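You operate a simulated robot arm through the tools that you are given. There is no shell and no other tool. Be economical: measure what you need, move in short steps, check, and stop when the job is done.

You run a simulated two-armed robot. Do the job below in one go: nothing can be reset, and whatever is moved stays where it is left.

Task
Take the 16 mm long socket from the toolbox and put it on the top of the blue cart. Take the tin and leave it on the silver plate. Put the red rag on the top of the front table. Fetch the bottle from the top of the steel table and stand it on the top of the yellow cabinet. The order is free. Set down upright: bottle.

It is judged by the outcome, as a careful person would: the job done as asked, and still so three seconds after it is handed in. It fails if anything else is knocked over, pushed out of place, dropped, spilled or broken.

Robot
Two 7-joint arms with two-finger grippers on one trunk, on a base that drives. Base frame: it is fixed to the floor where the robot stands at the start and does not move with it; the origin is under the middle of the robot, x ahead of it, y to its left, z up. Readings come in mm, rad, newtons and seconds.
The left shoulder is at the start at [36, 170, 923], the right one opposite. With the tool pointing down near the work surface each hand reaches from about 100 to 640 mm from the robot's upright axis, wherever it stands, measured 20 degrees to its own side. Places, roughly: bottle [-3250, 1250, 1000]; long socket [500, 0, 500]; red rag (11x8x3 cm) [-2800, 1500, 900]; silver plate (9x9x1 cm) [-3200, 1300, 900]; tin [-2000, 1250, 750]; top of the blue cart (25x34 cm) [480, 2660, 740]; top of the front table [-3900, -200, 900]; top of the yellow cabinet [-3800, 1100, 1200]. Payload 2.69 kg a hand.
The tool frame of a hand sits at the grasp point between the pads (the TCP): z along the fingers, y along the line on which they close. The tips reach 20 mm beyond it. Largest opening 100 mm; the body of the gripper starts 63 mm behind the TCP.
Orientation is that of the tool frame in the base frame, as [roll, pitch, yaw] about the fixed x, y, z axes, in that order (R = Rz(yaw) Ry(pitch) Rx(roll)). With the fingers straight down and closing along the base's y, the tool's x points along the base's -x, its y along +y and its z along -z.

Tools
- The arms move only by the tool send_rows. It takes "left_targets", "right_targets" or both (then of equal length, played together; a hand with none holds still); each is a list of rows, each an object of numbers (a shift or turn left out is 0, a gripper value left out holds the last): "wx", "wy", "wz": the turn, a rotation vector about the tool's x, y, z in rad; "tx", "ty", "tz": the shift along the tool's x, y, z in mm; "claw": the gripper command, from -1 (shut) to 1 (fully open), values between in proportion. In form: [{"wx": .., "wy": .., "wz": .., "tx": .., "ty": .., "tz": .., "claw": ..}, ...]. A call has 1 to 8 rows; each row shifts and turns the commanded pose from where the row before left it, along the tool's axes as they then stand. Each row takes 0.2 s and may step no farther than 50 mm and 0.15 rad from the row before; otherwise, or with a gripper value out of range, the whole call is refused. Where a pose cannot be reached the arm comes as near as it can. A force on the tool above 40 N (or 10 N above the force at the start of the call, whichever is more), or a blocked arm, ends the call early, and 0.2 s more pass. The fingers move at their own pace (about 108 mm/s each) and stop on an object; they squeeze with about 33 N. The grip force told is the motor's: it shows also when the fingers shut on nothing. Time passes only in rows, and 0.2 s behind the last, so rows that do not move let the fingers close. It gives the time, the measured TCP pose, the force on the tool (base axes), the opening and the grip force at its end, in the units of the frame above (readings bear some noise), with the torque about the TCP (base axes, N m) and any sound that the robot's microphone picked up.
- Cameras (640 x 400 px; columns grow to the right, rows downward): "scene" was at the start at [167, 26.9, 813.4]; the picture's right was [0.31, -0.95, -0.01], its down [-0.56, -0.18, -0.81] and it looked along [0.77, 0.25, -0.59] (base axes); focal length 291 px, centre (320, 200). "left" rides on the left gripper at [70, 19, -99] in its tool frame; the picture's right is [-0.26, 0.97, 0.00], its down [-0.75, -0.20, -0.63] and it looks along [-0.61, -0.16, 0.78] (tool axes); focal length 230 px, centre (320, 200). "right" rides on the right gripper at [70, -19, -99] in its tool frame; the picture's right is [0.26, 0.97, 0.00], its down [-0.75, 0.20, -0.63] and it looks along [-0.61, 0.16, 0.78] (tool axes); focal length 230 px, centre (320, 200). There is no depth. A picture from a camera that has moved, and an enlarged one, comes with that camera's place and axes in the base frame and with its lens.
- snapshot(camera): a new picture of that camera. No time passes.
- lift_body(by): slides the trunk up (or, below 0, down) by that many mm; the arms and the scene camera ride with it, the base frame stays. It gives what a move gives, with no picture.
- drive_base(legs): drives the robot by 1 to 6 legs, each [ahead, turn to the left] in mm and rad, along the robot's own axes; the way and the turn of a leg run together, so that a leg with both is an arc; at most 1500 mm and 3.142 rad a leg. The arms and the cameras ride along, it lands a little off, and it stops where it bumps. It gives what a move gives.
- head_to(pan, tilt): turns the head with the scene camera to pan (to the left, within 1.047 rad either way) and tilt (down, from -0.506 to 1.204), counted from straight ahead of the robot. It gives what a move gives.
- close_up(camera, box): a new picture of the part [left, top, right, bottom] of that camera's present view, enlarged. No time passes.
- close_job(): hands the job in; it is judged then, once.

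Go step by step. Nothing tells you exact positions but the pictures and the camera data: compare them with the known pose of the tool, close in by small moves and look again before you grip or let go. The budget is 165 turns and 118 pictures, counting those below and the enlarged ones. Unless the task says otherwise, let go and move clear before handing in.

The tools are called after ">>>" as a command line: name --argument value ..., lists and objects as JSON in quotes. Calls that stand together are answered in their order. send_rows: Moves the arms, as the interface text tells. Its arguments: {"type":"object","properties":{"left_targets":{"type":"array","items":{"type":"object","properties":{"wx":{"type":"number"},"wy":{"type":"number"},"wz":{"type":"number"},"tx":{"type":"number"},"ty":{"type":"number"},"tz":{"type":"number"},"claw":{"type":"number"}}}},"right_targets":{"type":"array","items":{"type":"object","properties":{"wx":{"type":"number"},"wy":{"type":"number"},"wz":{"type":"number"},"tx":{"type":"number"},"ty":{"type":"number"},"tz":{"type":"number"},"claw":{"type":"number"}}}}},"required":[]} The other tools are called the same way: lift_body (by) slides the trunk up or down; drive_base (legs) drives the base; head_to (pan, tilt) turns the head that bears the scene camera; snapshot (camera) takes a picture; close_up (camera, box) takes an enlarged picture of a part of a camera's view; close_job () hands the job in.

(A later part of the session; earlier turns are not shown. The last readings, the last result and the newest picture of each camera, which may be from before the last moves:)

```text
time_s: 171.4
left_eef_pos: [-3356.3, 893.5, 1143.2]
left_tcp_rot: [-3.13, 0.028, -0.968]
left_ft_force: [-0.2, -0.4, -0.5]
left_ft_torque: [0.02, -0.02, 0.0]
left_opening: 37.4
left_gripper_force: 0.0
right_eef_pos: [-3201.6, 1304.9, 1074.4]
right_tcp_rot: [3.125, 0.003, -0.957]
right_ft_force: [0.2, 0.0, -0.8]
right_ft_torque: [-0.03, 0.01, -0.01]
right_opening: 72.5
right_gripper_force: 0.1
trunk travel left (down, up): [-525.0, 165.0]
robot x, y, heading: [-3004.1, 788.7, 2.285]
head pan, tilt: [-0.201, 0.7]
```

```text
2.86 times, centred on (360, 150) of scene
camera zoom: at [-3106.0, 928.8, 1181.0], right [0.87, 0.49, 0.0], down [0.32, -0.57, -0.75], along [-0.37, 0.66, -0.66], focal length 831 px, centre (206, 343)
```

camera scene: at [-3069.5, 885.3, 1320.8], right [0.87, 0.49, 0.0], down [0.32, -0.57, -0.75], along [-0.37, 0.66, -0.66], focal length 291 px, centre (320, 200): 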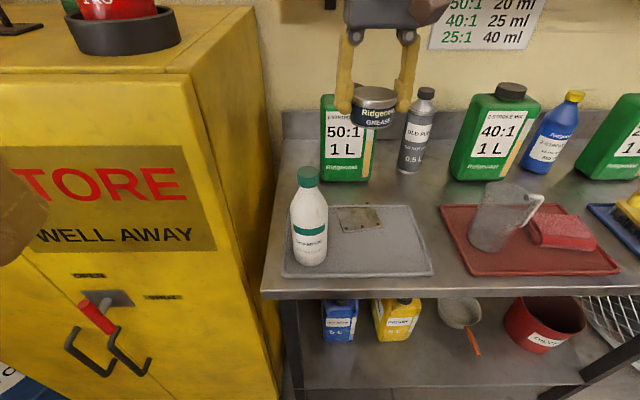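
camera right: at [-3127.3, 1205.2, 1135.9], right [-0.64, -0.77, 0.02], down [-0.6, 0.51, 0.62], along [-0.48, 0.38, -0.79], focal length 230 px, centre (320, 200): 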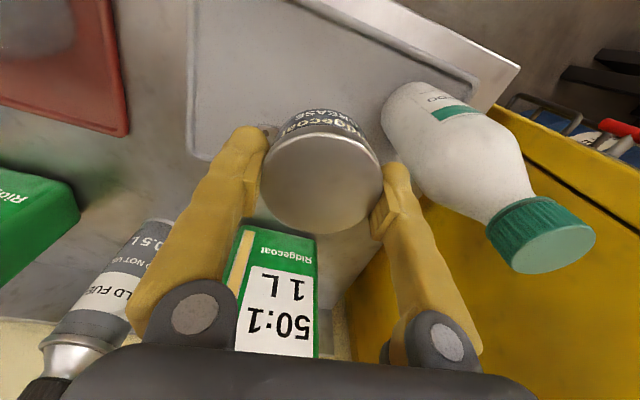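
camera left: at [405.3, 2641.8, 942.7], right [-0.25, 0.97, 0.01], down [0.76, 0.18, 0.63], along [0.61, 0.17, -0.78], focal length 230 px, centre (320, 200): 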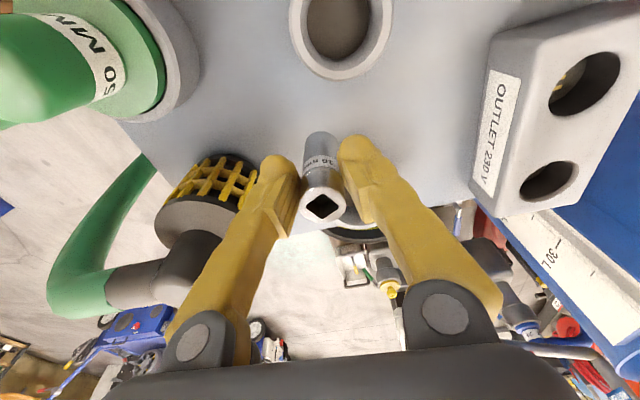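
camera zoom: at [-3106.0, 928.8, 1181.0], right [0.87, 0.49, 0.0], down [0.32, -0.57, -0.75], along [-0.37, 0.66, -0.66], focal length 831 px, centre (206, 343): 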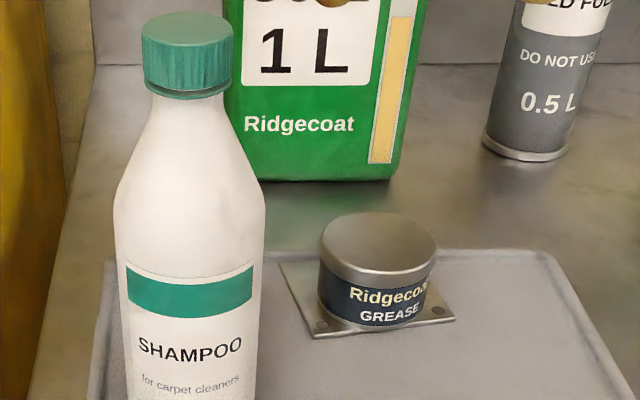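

The tin stands on the plate. Next, the bottle: I look with the right camera to locate its cap.

>>> send_rows --right_targets '[{"tz": -40, "claw": 0.5}, {"tz": -30}, {"tx": 30}, {"tx": 30}, {}]'

>>> snapshot --camera "right"

>>> snapshot --camera "scene"

```text
time_s: 172.6
left_eef_pos: [-3357.5, 893.8, 1143.1]
left_tcp_rot: [-3.127, 0.027, -0.967]
left_ft_force: [-0.3, 0.0, -0.2]
left_ft_torque: [-0.05, -0.05, 0.0]
left_opening: 37.1
left_gripper_force: 0.0
right_eef_pos: [-3166.8, 1258.4, 1143.7]
right_tcp_rot: [3.125, 0.003, -0.956]
right_ft_force: [-0.7, -0.1, 0.0]
right_ft_torque: [-0.02, 0.02, 0.02]
right_opening: 74.9
right_gripper_force: 0.1
trunk travel left (down, up): [-525.0, 165.0]
robot x, y, heading: [-3003.4, 781.4, 2.28]
head pan, tilt: [-0.201, 0.7]
```

```text
29 pictures are left
camera right: at [-3108.8, 1212.9, 1243.0], right [-0.64, -0.77, 0.02], down [-0.59, 0.5, 0.64], along [-0.5, 0.4, -0.77], focal length 230 px, centre (320, 200)
```

right: 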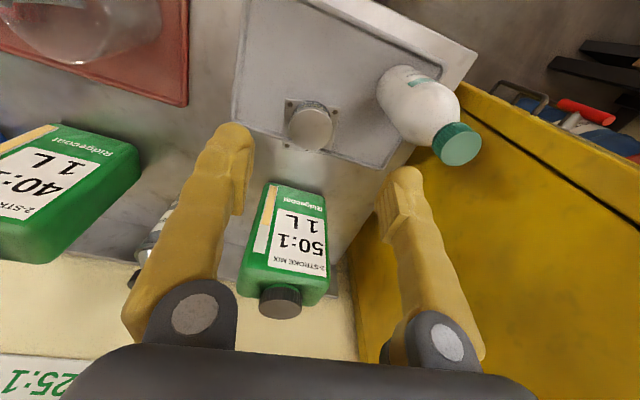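

```text
28 pictures are left
camera scene: at [-3106.0, 928.8, 1181.0], right [0.87, 0.49, 0.0], down [0.32, -0.57, -0.75], along [-0.37, 0.66, -0.66], focal length 291 px, centre (320, 200)
```

scene: 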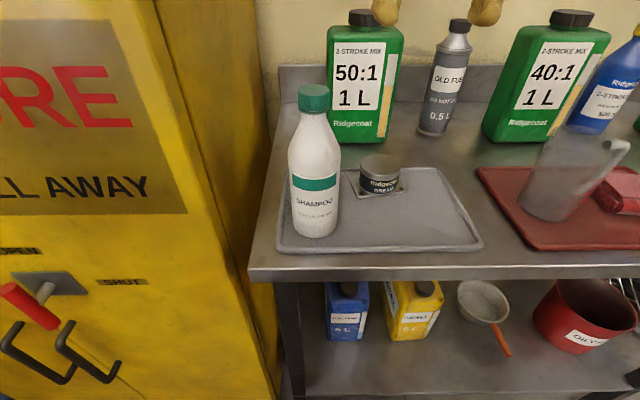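

Cap top is at about (-3253, 1176, 1070). I move over it and lower to grip the cap.

>>> send_rows --right_targets '[{"tx": 6, "ty": 39, "claw": 0.5}, {"tx": 6, "ty": 39}, {"tx": 6, "ty": 39}, {"tz": 25}, {}]'

>>> snapshot --camera "right"

>>> close_up --camera "scene" --box '[230, 0, 430, 150]'

```text
time_s: 173.8
left_eef_pos: [-3355.9, 891.6, 1143.5]
left_tcp_rot: [-3.124, 0.028, -0.968]
left_ft_force: [0.2, -0.2, 0.4]
left_ft_torque: [-0.01, 0.02, 0.0]
left_opening: 37.5
left_gripper_force: 0.1
right_eef_pos: [-3252.9, 1173.4, 1121.9]
right_tcp_rot: [3.126, 0.006, -0.957]
right_ft_force: [0.0, 0.4, -0.1]
right_ft_torque: [0.01, 0.03, 0.02]
right_opening: 75.0
right_gripper_force: 0.1
trunk travel left (down, up): [-525.0, 165.0]
robot x, y, heading: [-3006.6, 786.9, 2.284]
head pan, tilt: [-0.201, 0.7]
```

```text
27 pictures are left
camera right: at [-3195.5, 1127.5, 1220.3], right [-0.64, -0.77, 0.01], down [-0.59, 0.5, 0.64], along [-0.5, 0.4, -0.77], focal length 230 px, centre (320, 200)
```

right: 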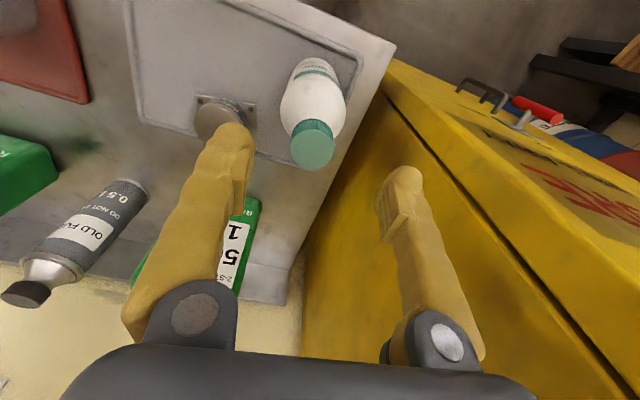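

```text
2.67 times, centred on (330, 75) of scene
camera zoom: at [-3105.5, 927.3, 1181.2], right [0.87, 0.49, 0.0], down [0.32, -0.57, -0.75], along [-0.37, 0.66, -0.66], focal length 776 px, centre (293, 533)
```

zoom: 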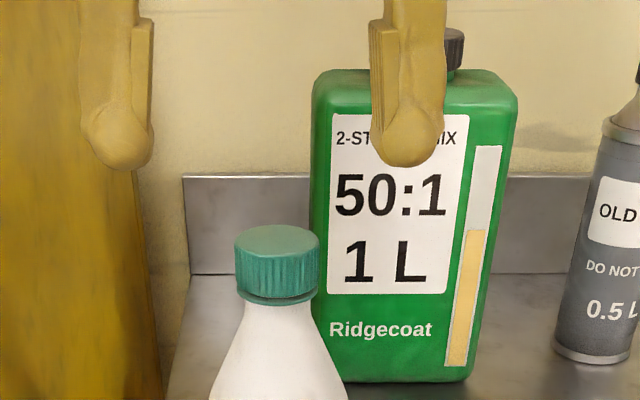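

Aligned. I descend to the cap and close.

>>> send_rows --right_targets '[{"tx": -3, "ty": -2, "tz": 25}, {"tz": 25}, {"tz": 24}, {"claw": -1}, {}, {}, {}]'

>>> close_up --camera "scene" --box '[230, 0, 430, 250]'

```text
time_s: 175.4
left_eef_pos: [-3355.6, 892.6, 1143.0]
left_tcp_rot: [-3.129, 0.028, -0.967]
left_ft_force: [0.1, -0.3, -0.6]
left_ft_torque: [-0.03, 0.02, 0.02]
left_opening: 37.5
left_gripper_force: 0.1
right_eef_pos: [-3253.9, 1180.2, 1051.2]
right_tcp_rot: [3.116, 0.008, -0.965]
right_ft_force: [-1.2, 3.7, 17.7]
right_ft_torque: [0.12, 0.45, -0.04]
right_opening: 33.2
right_gripper_force: 33.6
trunk travel left (down, up): [-525.0, 165.0]
robot x, y, heading: [-3001.5, 784.0, 2.282]
head pan, tilt: [-0.201, 0.7]
```

```text
1.60 times, centred on (330, 125) of scene
camera zoom: at [-3105.0, 927.7, 1181.4], right [0.87, 0.49, 0.0], down [0.32, -0.57, -0.75], along [-0.37, 0.66, -0.66], focal length 465 px, centre (304, 320)
```

zoom: 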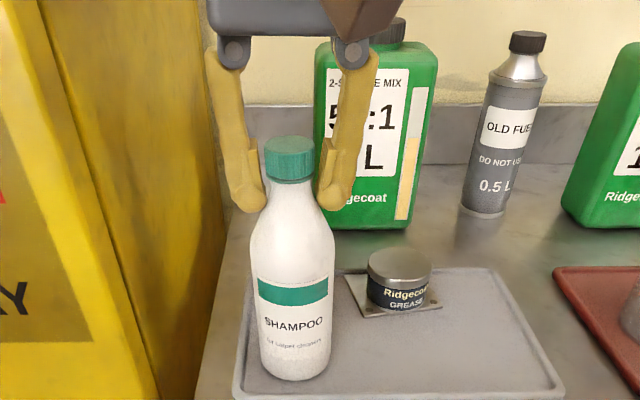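

Gripped at the neck/cap (33 mm). I lift slowly and check.

>>> send_rows --right_targets '[{"tz": -5}, {"tz": -10}, {"tz": -20}, {"tz": -40}, {"tz": -40}, {}]'

>>> lift_body --by 160

>>> head_to --pan 0.4 --tilt 0.4

>>> snapshot --camera "scene"

```text
time_s: 176.8
left_eef_pos: [-3357.1, 894.3, 1142.9]
left_tcp_rot: [-3.128, 0.027, -0.967]
left_ft_force: [-0.6, 0.0, -0.5]
left_ft_torque: [0.0, 0.01, 0.0]
left_opening: 37.6
left_gripper_force: 0.0
right_eef_pos: [-3253.9, 1180.3, 1166.2]
right_tcp_rot: [3.123, 0.004, -0.956]
right_ft_force: [0.4, -0.3, -3.9]
right_ft_torque: [-0.02, -0.04, 0.0]
right_opening: 32.7
right_gripper_force: 32.8
trunk travel left (down, up): [-525.0, 165.0]
robot x, y, heading: [-3005.3, 785.8, 2.278]
head pan, tilt: [-0.201, 0.7]
```

```text
time_s: 178.6
left_eef_pos: [-3356.1, 893.5, 1302.8]
left_tcp_rot: [-3.127, 0.028, -0.965]
left_ft_force: [-0.3, -0.5, -0.6]
left_ft_torque: [0.02, 0.01, -0.01]
left_opening: 37.5
left_gripper_force: 0.1
right_eef_pos: [-3253.4, 1180.0, 1324.0]
right_tcp_rot: [3.125, 0.004, -0.957]
right_ft_force: [-0.4, 0.5, -4.7]
right_ft_torque: [0.0, 0.0, 0.0]
right_opening: 32.7
right_gripper_force: 32.7
trunk travel left (down, up): [-685.0, 5.0]
robot x, y, heading: [-3004.6, 787.0, 2.279]
head pan, tilt: [-0.201, 0.7]
```

```text
time_s: 179.6
left_eef_pos: [-3356.8, 892.8, 1303.0]
left_tcp_rot: [-3.129, 0.029, -0.966]
left_ft_force: [0.2, -0.3, 0.2]
left_ft_torque: [0.02, 0.01, 0.02]
left_opening: 37.5
left_gripper_force: 0.0
right_eef_pos: [-3253.9, 1180.8, 1324.8]
right_tcp_rot: [3.124, 0.004, -0.955]
right_ft_force: [-0.5, 0.7, -3.7]
right_ft_torque: [0.05, -0.01, -0.01]
right_opening: 32.3
right_gripper_force: 33.0
trunk travel left (down, up): [-685.0, 5.0]
robot x, y, heading: [-3002.8, 784.7, 2.282]
head pan, tilt: [0.4, 0.4]
```

```text
24 pictures are left
camera scene: at [-3149.4, 898.1, 1367.8], right [0.45, 0.9, -0.01], down [0.36, -0.19, -0.91], along [-0.82, 0.41, -0.4], focal length 291 px, centre (320, 200)
```

scene: 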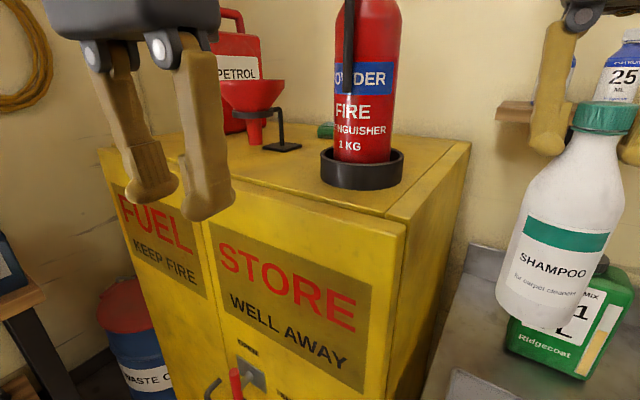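

The bottle is held upright. The cabinet top is at z≈1202, with free space left-front of the extinguisher near (-3615, 1062). I raise the bottle, then drive around to face it.

>>> send_rows --right_targets '[{"tz": -30}, {"tz": -30}, {"tz": -30}, {}]'

>>> drive_base --legs '[[-200, 0], [0, 0.775], [425, 0]]'

```text
time_s: 180.6
left_eef_pos: [-3357.5, 893.3, 1303.1]
left_tcp_rot: [-3.127, 0.029, -0.967]
left_ft_force: [0.4, -0.8, 0.0]
left_ft_torque: [-0.02, 0.0, -0.01]
left_opening: 37.6
left_gripper_force: 0.1
right_eef_pos: [-3250.5, 1181.0, 1414.8]
right_tcp_rot: [3.124, 0.003, -0.959]
right_ft_force: [-0.3, -0.2, -4.5]
right_ft_torque: [-0.02, -0.02, 0.0]
right_opening: 31.8
right_gripper_force: 32.7
trunk travel left (down, up): [-685.0, 5.0]
robot x, y, heading: [-3005.5, 784.6, 2.284]
head pan, tilt: [0.4, 0.4]
```

```text
time_s: 185.1
left_eef_pos: [-3230.4, 471.9, 1314.4]
left_tcp_rot: [-3.134, 0.065, -0.189]
left_ft_force: [0.3, -0.1, 0.0]
left_ft_torque: [0.01, 0.04, -0.01]
left_opening: 37.4
left_gripper_force: 0.0
right_eef_pos: [-3352.6, 749.4, 1432.2]
right_tcp_rot: [3.119, 0.043, -0.18]
right_ft_force: [0.6, 0.1, -3.7]
right_ft_torque: [0.02, -0.03, 0.03]
right_opening: 30.5
right_gripper_force: 33.3
trunk travel left (down, up): [-685.0, 5.0]
robot x, y, heading: [-2952.3, 644.6, 3.098]
head pan, tilt: [0.4, 0.4]
stopped in leg 3: the robot was blocked; the commanded pose is now the measured one
```

The drive stopped early again (likely the retracted left arm). I extend the left arm a bit and proceed; also check the bottle in view.

>>> send_rows --left_targets '[{"tx": -35}, {"tx": -35}, {"tx": -30, "wy": 0.06}, {}]'

>>> drive_base --legs '[[345, 0], [0, -0.55]]'

>>> head_to --pan -0.15 --tilt 0.5

>>> snapshot --camera "scene"

```text
time_s: 186.1
left_eef_pos: [-3345.7, 489.8, 1312.7]
left_tcp_rot: [-3.132, -0.011, -0.191]
left_ft_force: [-0.6, -0.5, -1.1]
left_ft_torque: [0.02, -0.07, 0.01]
left_opening: 37.8
left_gripper_force: 0.0
right_eef_pos: [-3372.5, 751.0, 1425.0]
right_tcp_rot: [3.124, 0.028, -0.18]
right_ft_force: [-1.0, 0.1, -4.4]
right_ft_torque: [0.02, -0.05, -0.02]
right_opening: 30.4
right_gripper_force: 33.3
trunk travel left (down, up): [-685.0, 5.0]
robot x, y, heading: [-2951.8, 648.9, 3.099]
head pan, tilt: [0.4, 0.4]
```

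```text
time_s: 189.8
left_eef_pos: [-3701.9, 724.7, 1314.5]
left_tcp_rot: [-3.131, -0.005, -0.728]
left_ft_force: [-0.1, 0.0, 0.1]
left_ft_torque: [-0.02, -0.01, 0.0]
left_opening: 37.5
left_gripper_force: 0.0
right_eef_pos: [-3592.8, 961.8, 1427.3]
right_tcp_rot: [3.123, 0.032, -0.718]
right_ft_force: [-0.5, -0.1, -4.6]
right_ft_torque: [0.0, -0.03, -0.03]
right_opening: 30.2
right_gripper_force: 32.9
trunk travel left (down, up): [-685.0, 5.0]
robot x, y, heading: [-3294.2, 659.9, 2.555]
head pan, tilt: [0.4, 0.4]
```

```text
time_s: 190.8
left_eef_pos: [-3684.7, 713.6, 1322.4]
left_tcp_rot: [-3.137, 0.013, -0.729]
left_ft_force: [-0.5, 0.4, 0.3]
left_ft_torque: [0.01, 0.01, 0.01]
left_opening: 37.3
left_gripper_force: 0.1
right_eef_pos: [-3571.6, 949.0, 1433.7]
right_tcp_rot: [3.123, 0.054, -0.716]
right_ft_force: [-0.2, 0.3, -4.0]
right_ft_torque: [-0.02, -0.04, -0.01]
right_opening: 30.4
right_gripper_force: 33.2
trunk travel left (down, up): [-685.0, 5.0]
robot x, y, heading: [-3293.9, 658.3, 2.554]
head pan, tilt: [-0.15, 0.499]
```

```text
23 pictures are left
camera scene: at [-3438.8, 770.6, 1358.9], right [0.67, 0.74, 0.0], down [0.37, -0.33, -0.87], along [-0.65, 0.58, -0.49], focal length 291 px, centre (320, 200)
```

scene: 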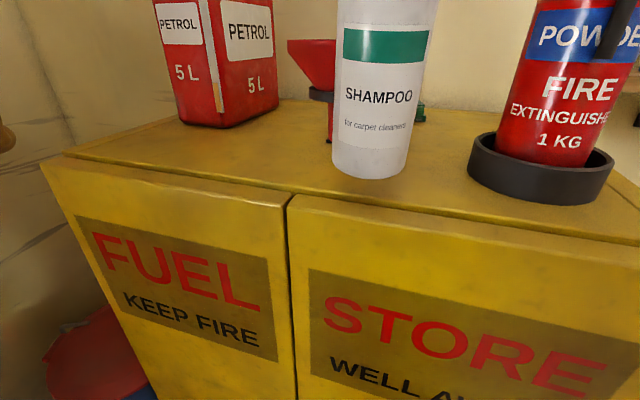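

The bottle hangs upright above the cabinet front. Target spot (-3640, 1060) lies between funnel and extinguisher; I move it there at height.

>>> send_rows --right_targets '[{"wy": 0.05}, {"tx": -31, "ty": -10}, {"tx": -31, "ty": -10}, {"tx": -31, "ty": -10}, {"tx": -31, "ty": -9}, {}]'

>>> snapshot --camera "scene"

```text
time_s: 192.2
left_eef_pos: [-3684.3, 713.8, 1319.8]
left_tcp_rot: [-3.138, 0.011, -0.727]
left_ft_force: [1.1, 0.6, 0.0]
left_ft_torque: [0.01, 0.01, 0.02]
left_opening: 37.3
left_gripper_force: 0.1
right_eef_pos: [-3639.9, 1060.5, 1434.0]
right_tcp_rot: [3.12, 0.003, -0.718]
right_ft_force: [2.7, 2.4, -4.3]
right_ft_torque: [0.48, -0.47, 0.0]
right_opening: 30.7
right_gripper_force: 33.5
trunk travel left (down, up): [-685.0, 5.0]
robot x, y, heading: [-3294.2, 659.4, 2.558]
head pan, tilt: [-0.15, 0.499]
```

```text
22 pictures are left
camera scene: at [-3439.1, 772.3, 1358.6], right [0.67, 0.74, 0.0], down [0.37, -0.33, -0.87], along [-0.64, 0.58, -0.49], focal length 291 px, centre (320, 200)
```

scene: 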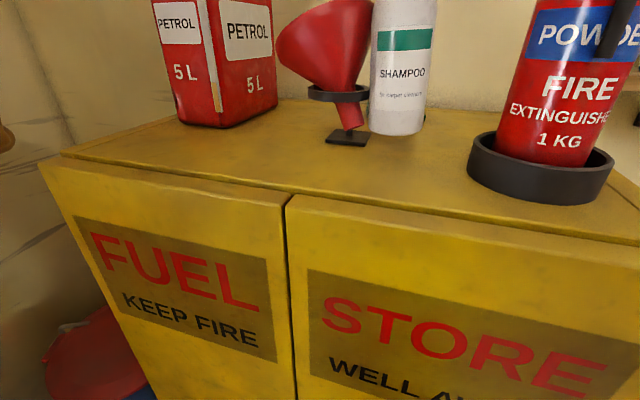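

The wrench reading hints the bottle is touching the funnel. I move it away to the right by 35 mm and inspect.

>>> send_rows --right_targets '[{"tx": 6, "ty": -17}, {"tx": 6, "ty": -17}, {}]'

>>> close_up --camera "scene" --box '[250, 0, 470, 160]'

```text
time_s: 193.0
left_eef_pos: [-3685.4, 714.2, 1320.4]
left_tcp_rot: [-3.136, 0.01, -0.726]
left_ft_force: [-0.1, -0.5, 0.3]
left_ft_torque: [-0.04, -0.02, 0.0]
left_opening: 37.5
left_gripper_force: 0.1
right_eef_pos: [-3609.7, 1081.6, 1432.3]
right_tcp_rot: [3.121, 0.001, -0.717]
right_ft_force: [-0.4, 0.4, -4.4]
right_ft_torque: [0.02, -0.01, -0.01]
right_opening: 30.4
right_gripper_force: 32.6
trunk travel left (down, up): [-685.0, 5.0]
robot x, y, heading: [-3291.4, 656.5, 2.557]
head pan, tilt: [-0.15, 0.499]
```

```text
2.50 times, centred on (360, 80) of scene
camera zoom: at [-3440.4, 772.0, 1358.5], right [0.67, 0.74, 0.0], down [0.37, -0.33, -0.87], along [-0.64, 0.58, -0.49], focal length 727 px, centre (220, 500)
```

zoom: 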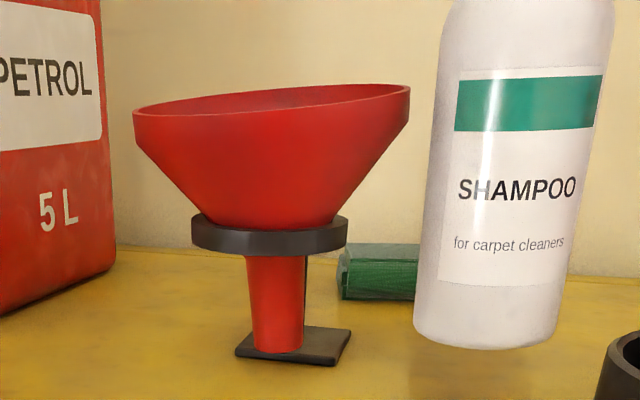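

The funnel is fine, standing in its ring. I shift another ~15 mm clear of it and lower the bottle.

>>> send_rows --right_targets '[{"tx": 5, "ty": -14}, {"tz": 20}, {"tz": 20}, {}]'

>>> send_rows --right_targets '[{"tz": 7}, {}]'

>>> close_up --camera "scene" --box '[270, 0, 640, 220]'

```text
time_s: 194.0
left_eef_pos: [-3683.2, 714.3, 1321.0]
left_tcp_rot: [-3.135, 0.012, -0.729]
left_ft_force: [-0.4, -0.2, 0.8]
left_ft_torque: [0.02, -0.02, -0.01]
left_opening: 37.4
left_gripper_force: 0.0
right_eef_pos: [-3595.2, 1086.9, 1392.4]
right_tcp_rot: [3.121, 0.001, -0.716]
right_ft_force: [1.8, 0.9, 6.3]
right_ft_torque: [-0.05, -0.17, 0.04]
right_opening: 30.1
right_gripper_force: 32.9
trunk travel left (down, up): [-685.0, 5.0]
robot x, y, heading: [-3294.0, 660.1, 2.553]
head pan, tilt: [-0.15, 0.499]
```

```text
time_s: 194.4
left_eef_pos: [-3663.9, 700.2, 1326.2]
left_tcp_rot: [3.141, 0.031, -0.729]
left_ft_force: [0.7, -0.9, -0.3]
left_ft_torque: [0.03, 0.02, 0.0]
left_opening: 37.5
left_gripper_force: 0.0
right_eef_pos: [-3576.3, 1074.6, 1398.1]
right_tcp_rot: [3.117, 0.029, -0.718]
right_ft_force: [0.8, -0.4, -4.3]
right_ft_torque: [0.03, 0.01, -0.01]
right_opening: 30.3
right_gripper_force: 33.2
trunk travel left (down, up): [-685.0, 5.0]
robot x, y, heading: [-3294.5, 656.4, 2.559]
head pan, tilt: [-0.15, 0.499]
stopped in row 2 (right hand): the force on the tool passed its limit at 42 N (the readings are from after the stop); the commanded pose is now the measured one
```

```text
1.73 times, centred on (455, 110) of scene
camera zoom: at [-3437.1, 770.8, 1358.7], right [0.67, 0.74, 0.0], down [0.37, -0.33, -0.87], along [-0.65, 0.58, -0.49], focal length 503 px, centre (86, 356)
```

zoom: 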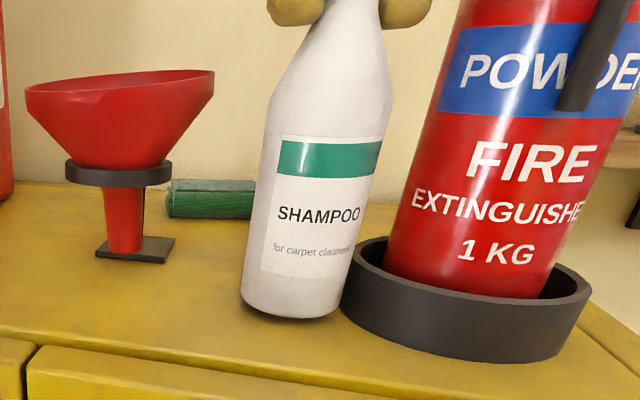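

Contact came earlier than expected and the arm recoiled toward the extinguisher. I lift slightly, move back left and set it down more gently.

>>> send_rows --right_targets '[{"tz": -8, "wy": 0.03}, {"tx": -12, "ty": 8}, {"tx": -13, "ty": 7}, {}]'

>>> send_rows --right_targets '[{"tz": 6}, {}]'

>>> close_up --camera "scene" --box '[270, 0, 640, 220]'

```text
time_s: 195.4
left_eef_pos: [-3666.4, 703.1, 1326.0]
left_tcp_rot: [-3.14, 0.028, -0.729]
left_ft_force: [0.0, -0.1, -0.5]
left_ft_torque: [-0.02, -0.03, -0.04]
left_opening: 37.6
left_gripper_force: 0.1
right_eef_pos: [-3607.7, 1079.4, 1406.9]
right_tcp_rot: [3.117, -0.002, -0.717]
right_ft_force: [-0.4, -0.8, -5.4]
right_ft_torque: [-0.01, 0.0, 0.01]
right_opening: 30.3
right_gripper_force: 33.0
trunk travel left (down, up): [-685.0, 5.0]
robot x, y, heading: [-3298.5, 661.4, 2.557]
head pan, tilt: [-0.15, 0.499]
```

```text
time_s: 196.0
left_eef_pos: [-3666.7, 701.4, 1325.6]
left_tcp_rot: [-3.14, 0.028, -0.728]
left_ft_force: [0.3, 0.1, 0.4]
left_ft_torque: [0.0, 0.03, -0.02]
left_opening: 37.4
left_gripper_force: 0.0
right_eef_pos: [-3608.5, 1081.0, 1399.4]
right_tcp_rot: [3.119, -0.003, -0.716]
right_ft_force: [-0.4, -0.9, -4.0]
right_ft_torque: [-0.03, 0.0, -0.03]
right_opening: 30.0
right_gripper_force: 33.0
trunk travel left (down, up): [-685.0, 5.0]
robot x, y, heading: [-3290.4, 658.5, 2.554]
head pan, tilt: [-0.15, 0.499]
```

```text
1.73 times, centred on (455, 110) of scene
camera zoom: at [-3439.1, 772.0, 1358.7], right [0.67, 0.74, 0.0], down [0.37, -0.33, -0.87], along [-0.64, 0.58, -0.49], focal length 503 px, centre (86, 356)
```

zoom: 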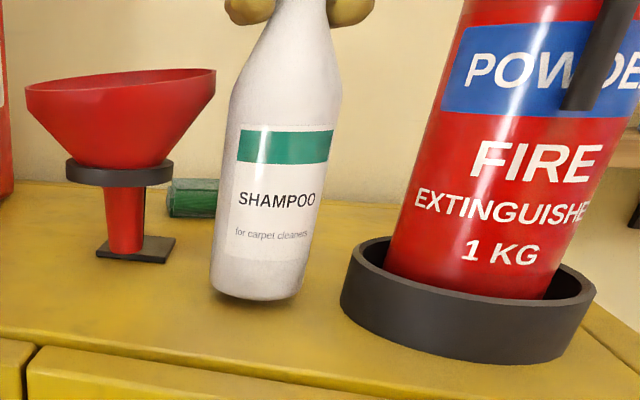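

Good spot with clear space around. Lowering gently to contact.

>>> send_rows --right_targets '[{"tz": 3}, {}]'

>>> send_rows --right_targets '[{"tz": 3}, {}]'

```text
time_s: 196.6
left_eef_pos: [-3666.9, 702.3, 1325.4]
left_tcp_rot: [-3.141, 0.029, -0.729]
left_ft_force: [1.4, 0.9, -1.0]
left_ft_torque: [0.0, 0.0, 0.01]
left_opening: 37.3
left_gripper_force: 0.0
right_eef_pos: [-3608.4, 1080.6, 1397.6]
right_tcp_rot: [3.12, -0.002, -0.718]
right_ft_force: [-0.1, -0.2, -5.6]
right_ft_torque: [0.01, 0.02, -0.01]
right_opening: 30.1
right_gripper_force: 33.2
trunk travel left (down, up): [-685.0, 5.0]
robot x, y, heading: [-3294.3, 656.8, 2.556]
head pan, tilt: [-0.15, 0.499]
```

```text
time_s: 197.2
left_eef_pos: [-3667.5, 703.2, 1325.6]
left_tcp_rot: [-3.14, 0.028, -0.728]
left_ft_force: [-0.4, -0.2, -0.2]
left_ft_torque: [0.01, -0.03, 0.0]
left_opening: 37.6
left_gripper_force: 0.0
right_eef_pos: [-3607.8, 1080.2, 1394.8]
right_tcp_rot: [3.119, -0.002, -0.717]
right_ft_force: [0.0, 0.0, -4.0]
right_ft_torque: [-0.02, 0.01, 0.03]
right_opening: 30.2
right_gripper_force: 32.7
trunk travel left (down, up): [-685.0, 5.0]
robot x, y, heading: [-3295.1, 658.5, 2.56]
head pan, tilt: [-0.15, 0.499]
```

>>> send_rows --right_targets '[{"tz": 2}, {}]'

>>> send_rows --right_targets '[{"tz": 1.5}, {}]'

```text
time_s: 197.8
left_eef_pos: [-3667.2, 701.8, 1325.6]
left_tcp_rot: [-3.142, 0.027, -0.728]
left_ft_force: [0.1, 0.4, 0.3]
left_ft_torque: [0.01, 0.01, 0.04]
left_opening: 37.5
left_gripper_force: 0.1
right_eef_pos: [-3607.8, 1082.0, 1392.1]
right_tcp_rot: [3.118, -0.002, -0.715]
right_ft_force: [0.2, -0.6, -4.1]
right_ft_torque: [0.04, 0.02, -0.02]
right_opening: 30.3
right_gripper_force: 32.7
trunk travel left (down, up): [-685.0, 5.0]
robot x, y, heading: [-3294.6, 659.3, 2.557]
head pan, tilt: [-0.15, 0.499]
```

```text
time_s: 198.4
left_eef_pos: [-3667.8, 701.3, 1326.1]
left_tcp_rot: [-3.139, 0.028, -0.728]
left_ft_force: [-0.2, -0.3, -0.3]
left_ft_torque: [0.0, 0.01, 0.02]
left_opening: 37.5
left_gripper_force: 0.1
right_eef_pos: [-3608.0, 1081.5, 1391.8]
right_tcp_rot: [3.117, 0.002, -0.718]
right_ft_force: [1.0, 1.4, 5.6]
right_ft_torque: [0.21, 0.08, -0.02]
right_opening: 30.0
right_gripper_force: 33.3
trunk travel left (down, up): [-685.0, 5.0]
robot x, y, heading: [-3294.1, 660.8, 2.558]
head pan, tilt: [-0.15, 0.499]
```

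Contact. I open the fingers and rise once free.

>>> send_rows --right_targets '[{"claw": 0.15}, {}, {}, {"tz": -30}, {"tz": -35}, {}]'

>>> close_up --camera "scene" --box '[270, 0, 640, 220]'

```text
time_s: 199.8
left_eef_pos: [-3667.2, 702.8, 1324.7]
left_tcp_rot: [-3.139, 0.027, -0.728]
left_ft_force: [0.9, -0.4, 0.0]
left_ft_torque: [-0.04, 0.03, 0.01]
left_opening: 37.5
left_gripper_force: 0.1
right_eef_pos: [-3609.8, 1084.4, 1455.5]
right_tcp_rot: [3.118, -0.003, -0.716]
right_ft_force: [-0.1, -0.1, 0.2]
right_ft_torque: [-0.03, -0.03, -0.01]
right_opening: 57.5
right_gripper_force: 0.0
trunk travel left (down, up): [-685.0, 5.0]
robot x, y, heading: [-3291.4, 658.3, 2.556]
head pan, tilt: [-0.15, 0.499]
```

```text
1.73 times, centred on (455, 110) of scene
camera zoom: at [-3439.7, 772.4, 1358.6], right [0.67, 0.74, 0.0], down [0.37, -0.33, -0.87], along [-0.64, 0.58, -0.49], focal length 503 px, centre (86, 356)
```

zoom: 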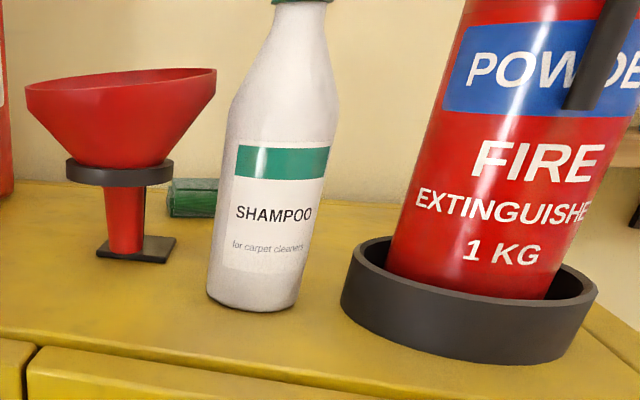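

The bottle stands upright on the cabinet. I back out and head to the rag at the steel table.

>>> send_rows --right_targets '[{"tz": -20}, {}]'

>>> drive_base --legs '[[-350, 0], [0, -1.45]]'

>>> drive_base --legs '[[500, 0], [0, 0.42]]'

```text
time_s: 200.4
left_eef_pos: [-3667.6, 702.2, 1326.0]
left_tcp_rot: [-3.138, 0.026, -0.726]
left_ft_force: [-0.3, 0.1, -0.4]
left_ft_torque: [-0.01, 0.0, -0.02]
left_opening: 37.4
left_gripper_force: 0.1
right_eef_pos: [-3608.0, 1084.3, 1476.4]
right_tcp_rot: [3.119, -0.002, -0.718]
right_ft_force: [1.2, -0.9, -0.9]
right_ft_torque: [0.01, -0.01, 0.01]
right_opening: 57.3
right_gripper_force: 0.1
trunk travel left (down, up): [-685.0, 5.0]
robot x, y, heading: [-3290.9, 662.2, 2.556]
head pan, tilt: [-0.15, 0.499]
```

```text
time_s: 206.3
left_eef_pos: [-3016.3, 848.4, 1325.3]
left_tcp_rot: [-3.14, 0.028, -2.153]
left_ft_force: [0.1, -0.5, -0.6]
left_ft_torque: [0.06, -0.01, -0.01]
left_opening: 37.6
left_gripper_force: 0.1
right_eef_pos: [-2631.8, 845.1, 1476.1]
right_tcp_rot: [3.118, -0.002, -2.144]
right_ft_force: [0.9, -0.1, 0.3]
right_ft_torque: [0.0, -0.03, -0.01]
right_opening: 57.3
right_gripper_force: 0.0
trunk travel left (down, up): [-685.0, 5.0]
robot x, y, heading: [-3014.2, 477.9, 1.131]
head pan, tilt: [-0.15, 0.499]
```

```text
time_s: 210.5
left_eef_pos: [-2961.3, 1239.8, 1330.9]
left_tcp_rot: [3.14, 0.042, -1.725]
left_ft_force: [-0.9, -0.2, 0.2]
left_ft_torque: [-0.02, 0.03, 0.01]
left_opening: 37.4
left_gripper_force: 0.0
right_eef_pos: [-2610.0, 1394.6, 1482.5]
right_tcp_rot: [3.118, 0.015, -1.715]
right_ft_force: [-0.1, 0.4, 0.5]
right_ft_torque: [-0.01, 0.02, -0.01]
right_opening: 57.5
right_gripper_force: 0.1
trunk travel left (down, up): [-685.0, 5.0]
robot x, y, heading: [-2800.8, 921.1, 1.556]
head pan, tilt: [-0.15, 0.499]
```

I pull the right hand back from over the table, then look at the rag.

>>> send_rows --right_targets '[{"tx": 45}, {"tx": 45}, {"tx": 45}, {"tx": 45}, {"tz": 40}, {"tz": 40}, {"tz": 40}, {}]'

>>> head_to --pan 0.1 --tilt 0.75

>>> snapshot --camera "scene"

>>> snapshot --camera "left"

```text
time_s: 210.8
left_eef_pos: [-2966.0, 1171.3, 1317.4]
left_tcp_rot: [-3.134, -0.016, -1.729]
left_ft_force: [-1.6, -0.6, 0.6]
left_ft_torque: [0.06, -0.09, 0.0]
left_opening: 37.3
left_gripper_force: 0.1
right_eef_pos: [-2616.0, 1311.5, 1479.5]
right_tcp_rot: [3.122, -0.003, -1.715]
right_ft_force: [-0.2, 0.3, 0.9]
right_ft_torque: [0.02, 0.01, 0.03]
right_opening: 57.6
right_gripper_force: 0.0
trunk travel left (down, up): [-685.0, 5.0]
robot x, y, heading: [-2797.4, 918.1, 1.557]
head pan, tilt: [-0.15, 0.499]
stopped in row 1 (left hand): the arm was blocked; the commanded pose is now the measured one
```

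```text
time_s: 211.6
left_eef_pos: [-2964.6, 1178.4, 1316.0]
left_tcp_rot: [-3.135, -0.019, -1.729]
left_ft_force: [0.6, -0.7, 0.0]
left_ft_torque: [0.05, 0.03, 0.0]
left_opening: 37.4
left_gripper_force: 0.0
right_eef_pos: [-2612.2, 1319.9, 1477.7]
right_tcp_rot: [3.12, -0.008, -1.717]
right_ft_force: [-0.4, -0.5, 0.3]
right_ft_torque: [0.05, 0.04, -0.01]
right_opening: 57.8
right_gripper_force: 0.0
trunk travel left (down, up): [-685.0, 5.0]
robot x, y, heading: [-2801.9, 921.0, 1.561]
head pan, tilt: [0.099, 0.75]
```

```text
17 pictures are left
camera scene: at [-2805.3, 1092.9, 1337.5], right [1.0, 0.09, 0.0], down [0.06, -0.69, -0.72], along [-0.06, 0.72, -0.69], focal length 291 px, centre (320, 200)
```

scene: 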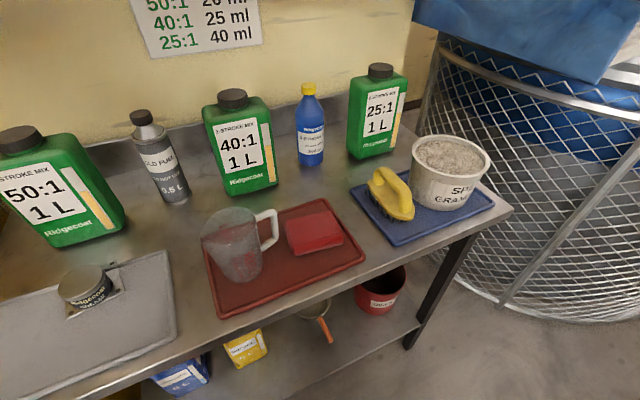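

```text
16 pictures are left
camera left: at [-2992.9, 1115.2, 1417.1], right [-0.91, 0.41, -0.01], down [0.31, 0.72, 0.62], along [0.26, 0.56, -0.79], focal length 230 px, centre (320, 200)
```

left: 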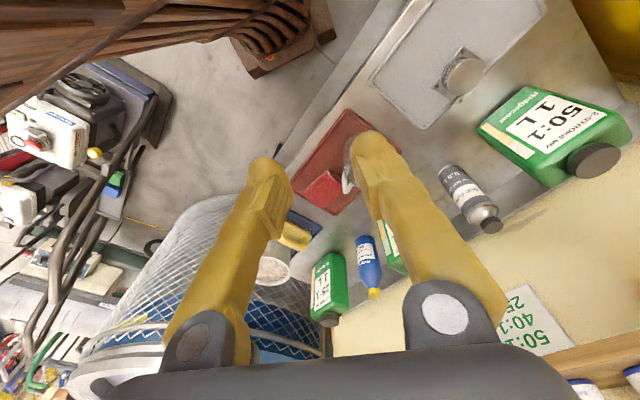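

The rag is at about (-2846, 1448), long axis ~28°, jug to its left. I lower the trunk, turn the left wrist and approach from the right side of the jug.

>>> lift_body --by -260

>>> send_rows --left_targets '[{"ty": -40, "tx": -10, "claw": 1}, {"ty": -40, "tx": -10}, {"tx": -45}, {"tx": -45}, {"tx": -45}, {}]'

>>> send_rows --left_targets '[{"wz": 0.15}, {"wz": 0.15}, {"wz": 0.15}, {"wz": 0.15}, {"wz": 0.15}, {"wz": 0.15}, {}]'

```text
time_s: 214.3
left_eef_pos: [-2964.3, 1183.5, 1058.6]
left_tcp_rot: [-3.135, -0.014, -1.727]
left_ft_force: [-0.4, -0.6, -0.1]
left_ft_torque: [0.0, 0.0, 0.03]
left_opening: 37.6
left_gripper_force: 0.1
right_eef_pos: [-2613.2, 1323.7, 1220.8]
right_tcp_rot: [3.118, 0.001, -1.716]
right_ft_force: [0.2, -0.6, -0.4]
right_ft_torque: [0.0, -0.01, -0.01]
right_opening: 57.7
right_gripper_force: 0.0
trunk travel left (down, up): [-425.0, 265.0]
robot x, y, heading: [-2797.4, 923.4, 1.557]
head pan, tilt: [0.099, 0.75]
```

```text
time_s: 215.7
left_eef_pos: [-2860.2, 1332.4, 1082.2]
left_tcp_rot: [3.139, 0.046, -1.727]
left_ft_force: [0.7, 0.0, 0.7]
left_ft_torque: [0.04, -0.01, -0.03]
left_opening: 99.9
left_gripper_force: 0.0
right_eef_pos: [-2612.7, 1322.6, 1219.5]
right_tcp_rot: [3.119, 0.0, -1.716]
right_ft_force: [-0.4, 0.3, 0.1]
right_ft_torque: [0.02, -0.04, -0.02]
right_opening: 57.6
right_gripper_force: 0.0
trunk travel left (down, up): [-425.0, 265.0]
robot x, y, heading: [-2797.0, 922.4, 1.557]
head pan, tilt: [0.099, 0.75]
```

```text
time_s: 217.3
left_eef_pos: [-2860.5, 1331.9, 1079.7]
left_tcp_rot: [3.107, 0.027, -2.629]
left_ft_force: [0.3, -0.4, 0.3]
left_ft_torque: [0.04, -0.01, 0.0]
left_opening: 100.3
left_gripper_force: 0.2
right_eef_pos: [-2614.1, 1323.2, 1218.9]
right_tcp_rot: [3.12, -0.001, -1.717]
right_ft_force: [0.6, -0.9, 0.5]
right_ft_torque: [-0.03, 0.02, -0.02]
right_opening: 57.5
right_gripper_force: 0.0
trunk travel left (down, up): [-425.0, 265.0]
robot x, y, heading: [-2803.0, 919.7, 1.556]
head pan, tilt: [0.099, 0.75]
```

>>> send_rows --left_targets '[{"wx": 0.034, "wy": 0.027}, {"tx": -23, "ty": 31}, {"tx": -23, "ty": 31}, {"tx": -23, "ty": 32}, {"tz": 35}, {"tz": 35}, {}]'

>>> snapshot --camera "left"

>>> close_up --camera "scene" --box '[210, 60, 410, 260]'

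```text
time_s: 218.9
left_eef_pos: [-2846.0, 1449.0, 1009.9]
left_tcp_rot: [3.141, 0.001, -2.627]
left_ft_force: [-0.2, 0.1, 0.4]
left_ft_torque: [-0.03, 0.01, 0.0]
left_opening: 99.9
left_gripper_force: 0.0
right_eef_pos: [-2614.8, 1324.1, 1219.1]
right_tcp_rot: [3.118, 0.0, -1.716]
right_ft_force: [-0.3, -1.0, -0.6]
right_ft_torque: [0.03, 0.02, -0.01]
right_opening: 57.4
right_gripper_force: 0.1
trunk travel left (down, up): [-425.0, 265.0]
robot x, y, heading: [-2797.9, 924.1, 1.554]
head pan, tilt: [0.099, 0.75]
```

```text
15 pictures are left
camera left: at [-2915.8, 1430.7, 1108.5], right [-0.25, 0.97, 0.0], down [0.75, 0.19, 0.63], along [0.61, 0.16, -0.78], focal length 230 px, centre (320, 200)
```

left: 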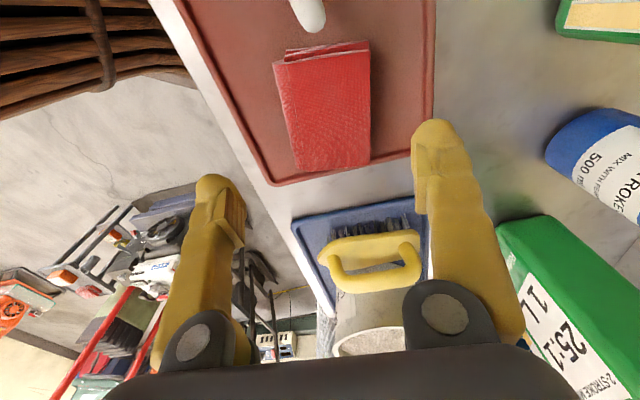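

```text
2.00 times, centred on (310, 160) of scene
camera zoom: at [-2806.0, 1092.5, 1077.0], right [1.0, 0.09, 0.0], down [0.06, -0.69, -0.72], along [-0.06, 0.72, -0.69], focal length 582 px, centre (340, 280)
```

zoom: 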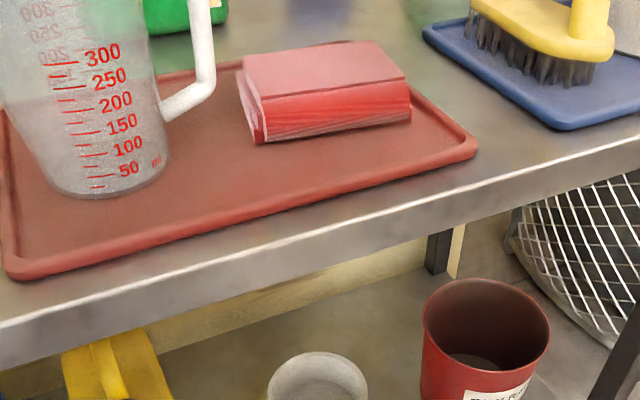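

Rag top is at z≈918, centre (-2854, 1453), axis ~21°. I align and descend around it.

>>> send_rows --left_targets '[{"wz": 0.13}, {"tx": 6, "ty": 7}, {"tz": 35}, {"tz": 25}, {}]'

>>> snapshot --camera "left"

```text
time_s: 220.1
left_eef_pos: [-2855.8, 1452.5, 947.8]
left_tcp_rot: [3.141, 0.0, -2.758]
left_ft_force: [0.1, 0.3, 0.8]
left_ft_torque: [0.01, 0.02, 0.02]
left_opening: 99.9
left_gripper_force: 0.1
right_eef_pos: [-2613.7, 1323.2, 1218.5]
right_tcp_rot: [3.119, 0.0, -1.716]
right_ft_force: [-0.7, -0.2, -0.2]
right_ft_torque: [-0.02, 0.0, 0.02]
right_opening: 57.5
right_gripper_force: 0.1
trunk travel left (down, up): [-425.0, 265.0]
robot x, y, heading: [-2803.0, 920.6, 1.56]
head pan, tilt: [0.099, 0.75]
```

```text
13 pictures are left
camera left: at [-2927.2, 1444.1, 1046.5], right [-0.12, 0.99, 0.0], down [0.77, 0.1, 0.63], along [0.62, 0.08, -0.78], focal length 230 px, centre (320, 200)
```

left: 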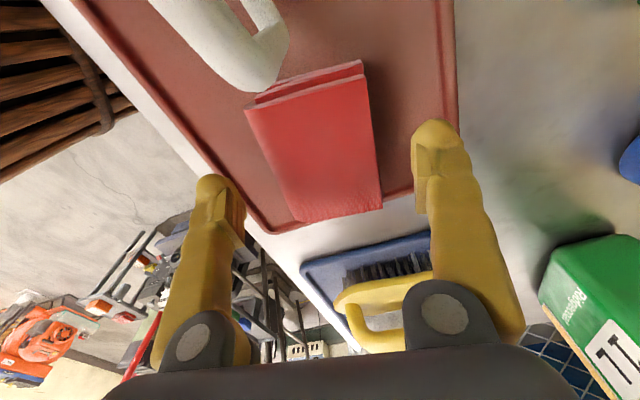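

Well centred. I descend the last 30 mm and close.

>>> send_rows --left_targets '[{"tz": 15}, {"tz": 13}, {"claw": -1}, {}, {}, {}]'

>>> send_rows --left_targets '[{"tz": -10}, {"tz": -20}, {"tz": -40}, {"tz": -40}, {}]'

>>> snapshot --camera "left"

```text
time_s: 221.5
left_eef_pos: [-2855.3, 1452.8, 920.3]
left_tcp_rot: [3.139, -0.001, -2.755]
left_ft_force: [-0.5, 1.3, 1.1]
left_ft_torque: [0.02, -0.01, -0.01]
left_opening: 70.3
left_gripper_force: 33.0
right_eef_pos: [-2613.9, 1323.6, 1219.8]
right_tcp_rot: [3.118, 0.0, -1.717]
right_ft_force: [-0.1, -0.4, 0.3]
right_ft_torque: [0.0, 0.02, -0.05]
right_opening: 57.5
right_gripper_force: 0.0
trunk travel left (down, up): [-425.0, 265.0]
robot x, y, heading: [-2801.1, 919.3, 1.559]
head pan, tilt: [0.099, 0.75]
```

```text
time_s: 222.7
left_eef_pos: [-2855.1, 1451.0, 1032.5]
left_tcp_rot: [-3.142, 0.001, -2.757]
left_ft_force: [0.9, -0.1, -0.6]
left_ft_torque: [-0.01, -0.01, -0.03]
left_opening: 70.3
left_gripper_force: 33.1
right_eef_pos: [-2613.3, 1324.6, 1218.8]
right_tcp_rot: [3.12, 0.001, -1.716]
right_ft_force: [0.4, -0.1, 0.9]
right_ft_torque: [-0.03, -0.02, 0.02]
right_opening: 57.5
right_gripper_force: 0.0
trunk travel left (down, up): [-425.0, 265.0]
robot x, y, heading: [-2800.8, 921.6, 1.555]
head pan, tilt: [0.099, 0.75]
```

```text
12 pictures are left
camera left: at [-2926.0, 1442.3, 1130.2], right [-0.12, 0.99, 0.0], down [0.77, 0.1, 0.63], along [0.62, 0.08, -0.78], focal length 230 px, centre (320, 200)
```

left: 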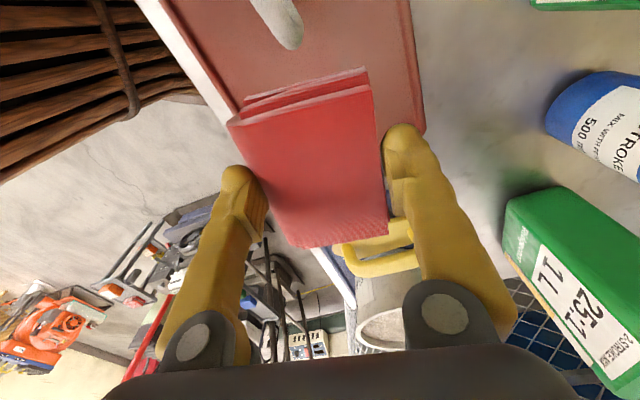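

The rag is held. I raise, back away, and drive toward the front table.

>>> lift_body --by 150

>>> drive_base --legs '[[-380, 0], [0, 1.1], [0, 1.1]]'

>>> head_to --pan 0.0 --tilt 0.4

```text
time_s: 224.4
left_eef_pos: [-2854.5, 1450.7, 1180.5]
left_tcp_rot: [-3.14, -0.001, -2.756]
left_ft_force: [-0.2, -0.3, -0.7]
left_ft_torque: [0.01, 0.0, -0.04]
left_opening: 70.8
left_gripper_force: 32.6
right_eef_pos: [-2613.3, 1324.4, 1368.2]
right_tcp_rot: [3.121, -0.006, -1.714]
right_ft_force: [0.7, -0.2, -0.7]
right_ft_torque: [0.01, 0.01, -0.01]
right_opening: 57.6
right_gripper_force: 0.1
trunk travel left (down, up): [-575.0, 115.0]
robot x, y, heading: [-2798.0, 924.5, 1.558]
head pan, tilt: [0.099, 0.75]
```

```text
time_s: 227.3
left_eef_pos: [-2871.7, 1028.5, 1197.9]
left_tcp_rot: [3.113, 0.016, -2.73]
left_ft_force: [0.7, -0.3, -0.8]
left_ft_torque: [0.04, 0.03, 0.0]
left_opening: 70.5
left_gripper_force: 33.0
right_eef_pos: [-2626.1, 903.6, 1333.6]
right_tcp_rot: [3.132, -0.11, -1.692]
right_ft_force: [-0.2, -0.2, 0.1]
right_ft_torque: [0.07, 0.03, 0.01]
right_opening: 57.4
right_gripper_force: 0.0
trunk travel left (down, up): [-575.0, 115.0]
robot x, y, heading: [-2800.2, 543.6, 1.582]
head pan, tilt: [0.099, 0.75]
stopped in leg 2: the robot was blocked; the commanded pose is now the measured one
```

```text
time_s: 228.1
left_eef_pos: [-2872.4, 1032.2, 1196.0]
left_tcp_rot: [3.118, 0.011, -2.729]
left_ft_force: [0.0, 0.6, -0.2]
left_ft_torque: [0.0, -0.02, 0.0]
left_opening: 70.3
left_gripper_force: 33.3
right_eef_pos: [-2627.2, 906.7, 1334.2]
right_tcp_rot: [3.131, -0.109, -1.693]
right_ft_force: [0.4, -0.2, -0.3]
right_ft_torque: [-0.02, 0.02, 0.03]
right_opening: 57.7
right_gripper_force: 0.1
trunk travel left (down, up): [-575.0, 115.0]
robot x, y, heading: [-2803.8, 538.0, 1.581]
head pan, tilt: [0.0, 0.4]
```

I return the arms to a neutral spread pose before turning further.

>>> send_rows --left_targets '[{"wz": -0.15, "tx": 15, "ty": 15}, {"wz": -0.15, "tx": 15, "ty": 15}, {"wz": -0.15, "ty": 20, "tx": 10}, {"wz": -0.15, "ty": 25, "tx": 10}, {"wz": -0.15, "ty": 30}, {"wz": -0.15, "ty": 30}, {"ty": 30}, {}]' --right_targets '[{"wy": -0.1}, {"ty": -20}, {"ty": -20}, {"tz": 30}, {"tz": 30}, {}, {}, {}]'

>>> drive_base --legs '[[0, 1.1], [0, 1.05]]'

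```text
time_s: 229.9
left_eef_pos: [-3039.3, 1094.2, 1196.7]
left_tcp_rot: [3.137, 0.025, -1.828]
left_ft_force: [0.4, 0.7, 0.3]
left_ft_torque: [0.01, -0.01, -0.01]
left_opening: 70.0
left_gripper_force: 33.4
right_eef_pos: [-2586.4, 903.9, 1295.9]
right_tcp_rot: [3.123, 0.059, -1.692]
right_ft_force: [0.2, -0.1, -0.2]
right_ft_torque: [0.0, 0.01, 0.0]
right_opening: 57.3
right_gripper_force: 0.0
trunk travel left (down, up): [-575.0, 115.0]
robot x, y, heading: [-2803.4, 542.5, 1.579]
head pan, tilt: [0.0, 0.4]
```

```text
time_s: 235.8
left_eef_pos: [-3143.2, 41.4, 1196.7]
left_tcp_rot: [3.14, 0.027, 0.308]
left_ft_force: [0.1, -0.4, -0.7]
left_ft_torque: [-0.02, 0.0, -0.01]
left_opening: 70.3
left_gripper_force: 33.0
right_eef_pos: [-3225.8, 526.6, 1300.9]
right_tcp_rot: [3.124, 0.069, 0.445]
right_ft_force: [-0.2, -0.1, 0.0]
right_ft_torque: [-0.04, 0.02, -0.01]
right_opening: 57.7
right_gripper_force: 0.1
trunk travel left (down, up): [-575.0, 115.0]
robot x, y, heading: [-2814.2, 551.2, -2.567]
head pan, tilt: [0.0, 0.4]
```

>>> head_to --pan 0.0 --tilt 0.35

>>> drive_base --legs '[[450, 0]]'

>>> snapshot --camera "scene"

```text
time_s: 236.5
left_eef_pos: [-3127.2, 49.7, 1204.8]
left_tcp_rot: [3.137, 0.042, 0.308]
left_ft_force: [0.9, 0.1, -0.7]
left_ft_torque: [0.03, 0.01, 0.0]
left_opening: 70.2
left_gripper_force: 32.9
right_eef_pos: [-3205.2, 537.1, 1283.8]
right_tcp_rot: [3.135, 0.016, 0.446]
right_ft_force: [1.0, -1.3, 0.7]
right_ft_torque: [0.06, 0.04, 0.0]
right_opening: 57.8
right_gripper_force: 0.1
trunk travel left (down, up): [-575.0, 115.0]
robot x, y, heading: [-2807.4, 549.9, -2.564]
head pan, tilt: [0.0, 0.351]
```

```text
time_s: 239.3
left_eef_pos: [-3520.7, -201.9, 1205.3]
left_tcp_rot: [3.134, 0.042, 0.309]
left_ft_force: [-0.1, 0.3, 0.5]
left_ft_torque: [-0.01, -0.02, -0.02]
left_opening: 70.1
left_gripper_force: 33.7
right_eef_pos: [-3598.1, 287.2, 1284.8]
right_tcp_rot: [3.13, 0.018, 0.446]
right_ft_force: [-0.7, 0.2, 0.4]
right_ft_torque: [0.0, -0.04, 0.0]
right_opening: 57.3
right_gripper_force: 0.2
trunk travel left (down, up): [-575.0, 115.0]
robot x, y, heading: [-3204.6, 293.7, -2.566]
head pan, tilt: [0.0, 0.351]
```

```text
11 pictures are left
camera scene: at [-3357.4, 196.5, 1262.2], right [-0.54, 0.84, 0.0], down [0.3, 0.2, -0.93], along [-0.78, -0.51, -0.36], focal length 291 px, centre (320, 200)
```

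scene: 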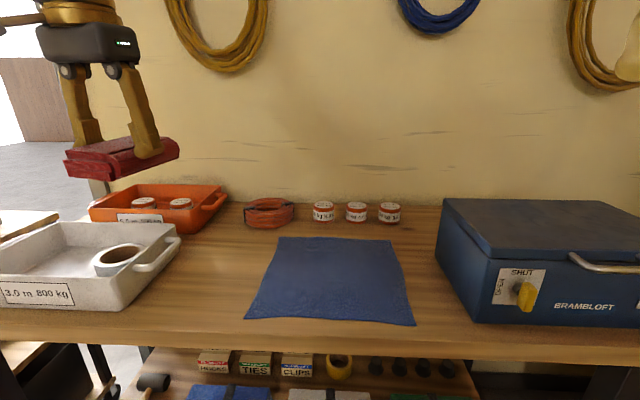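

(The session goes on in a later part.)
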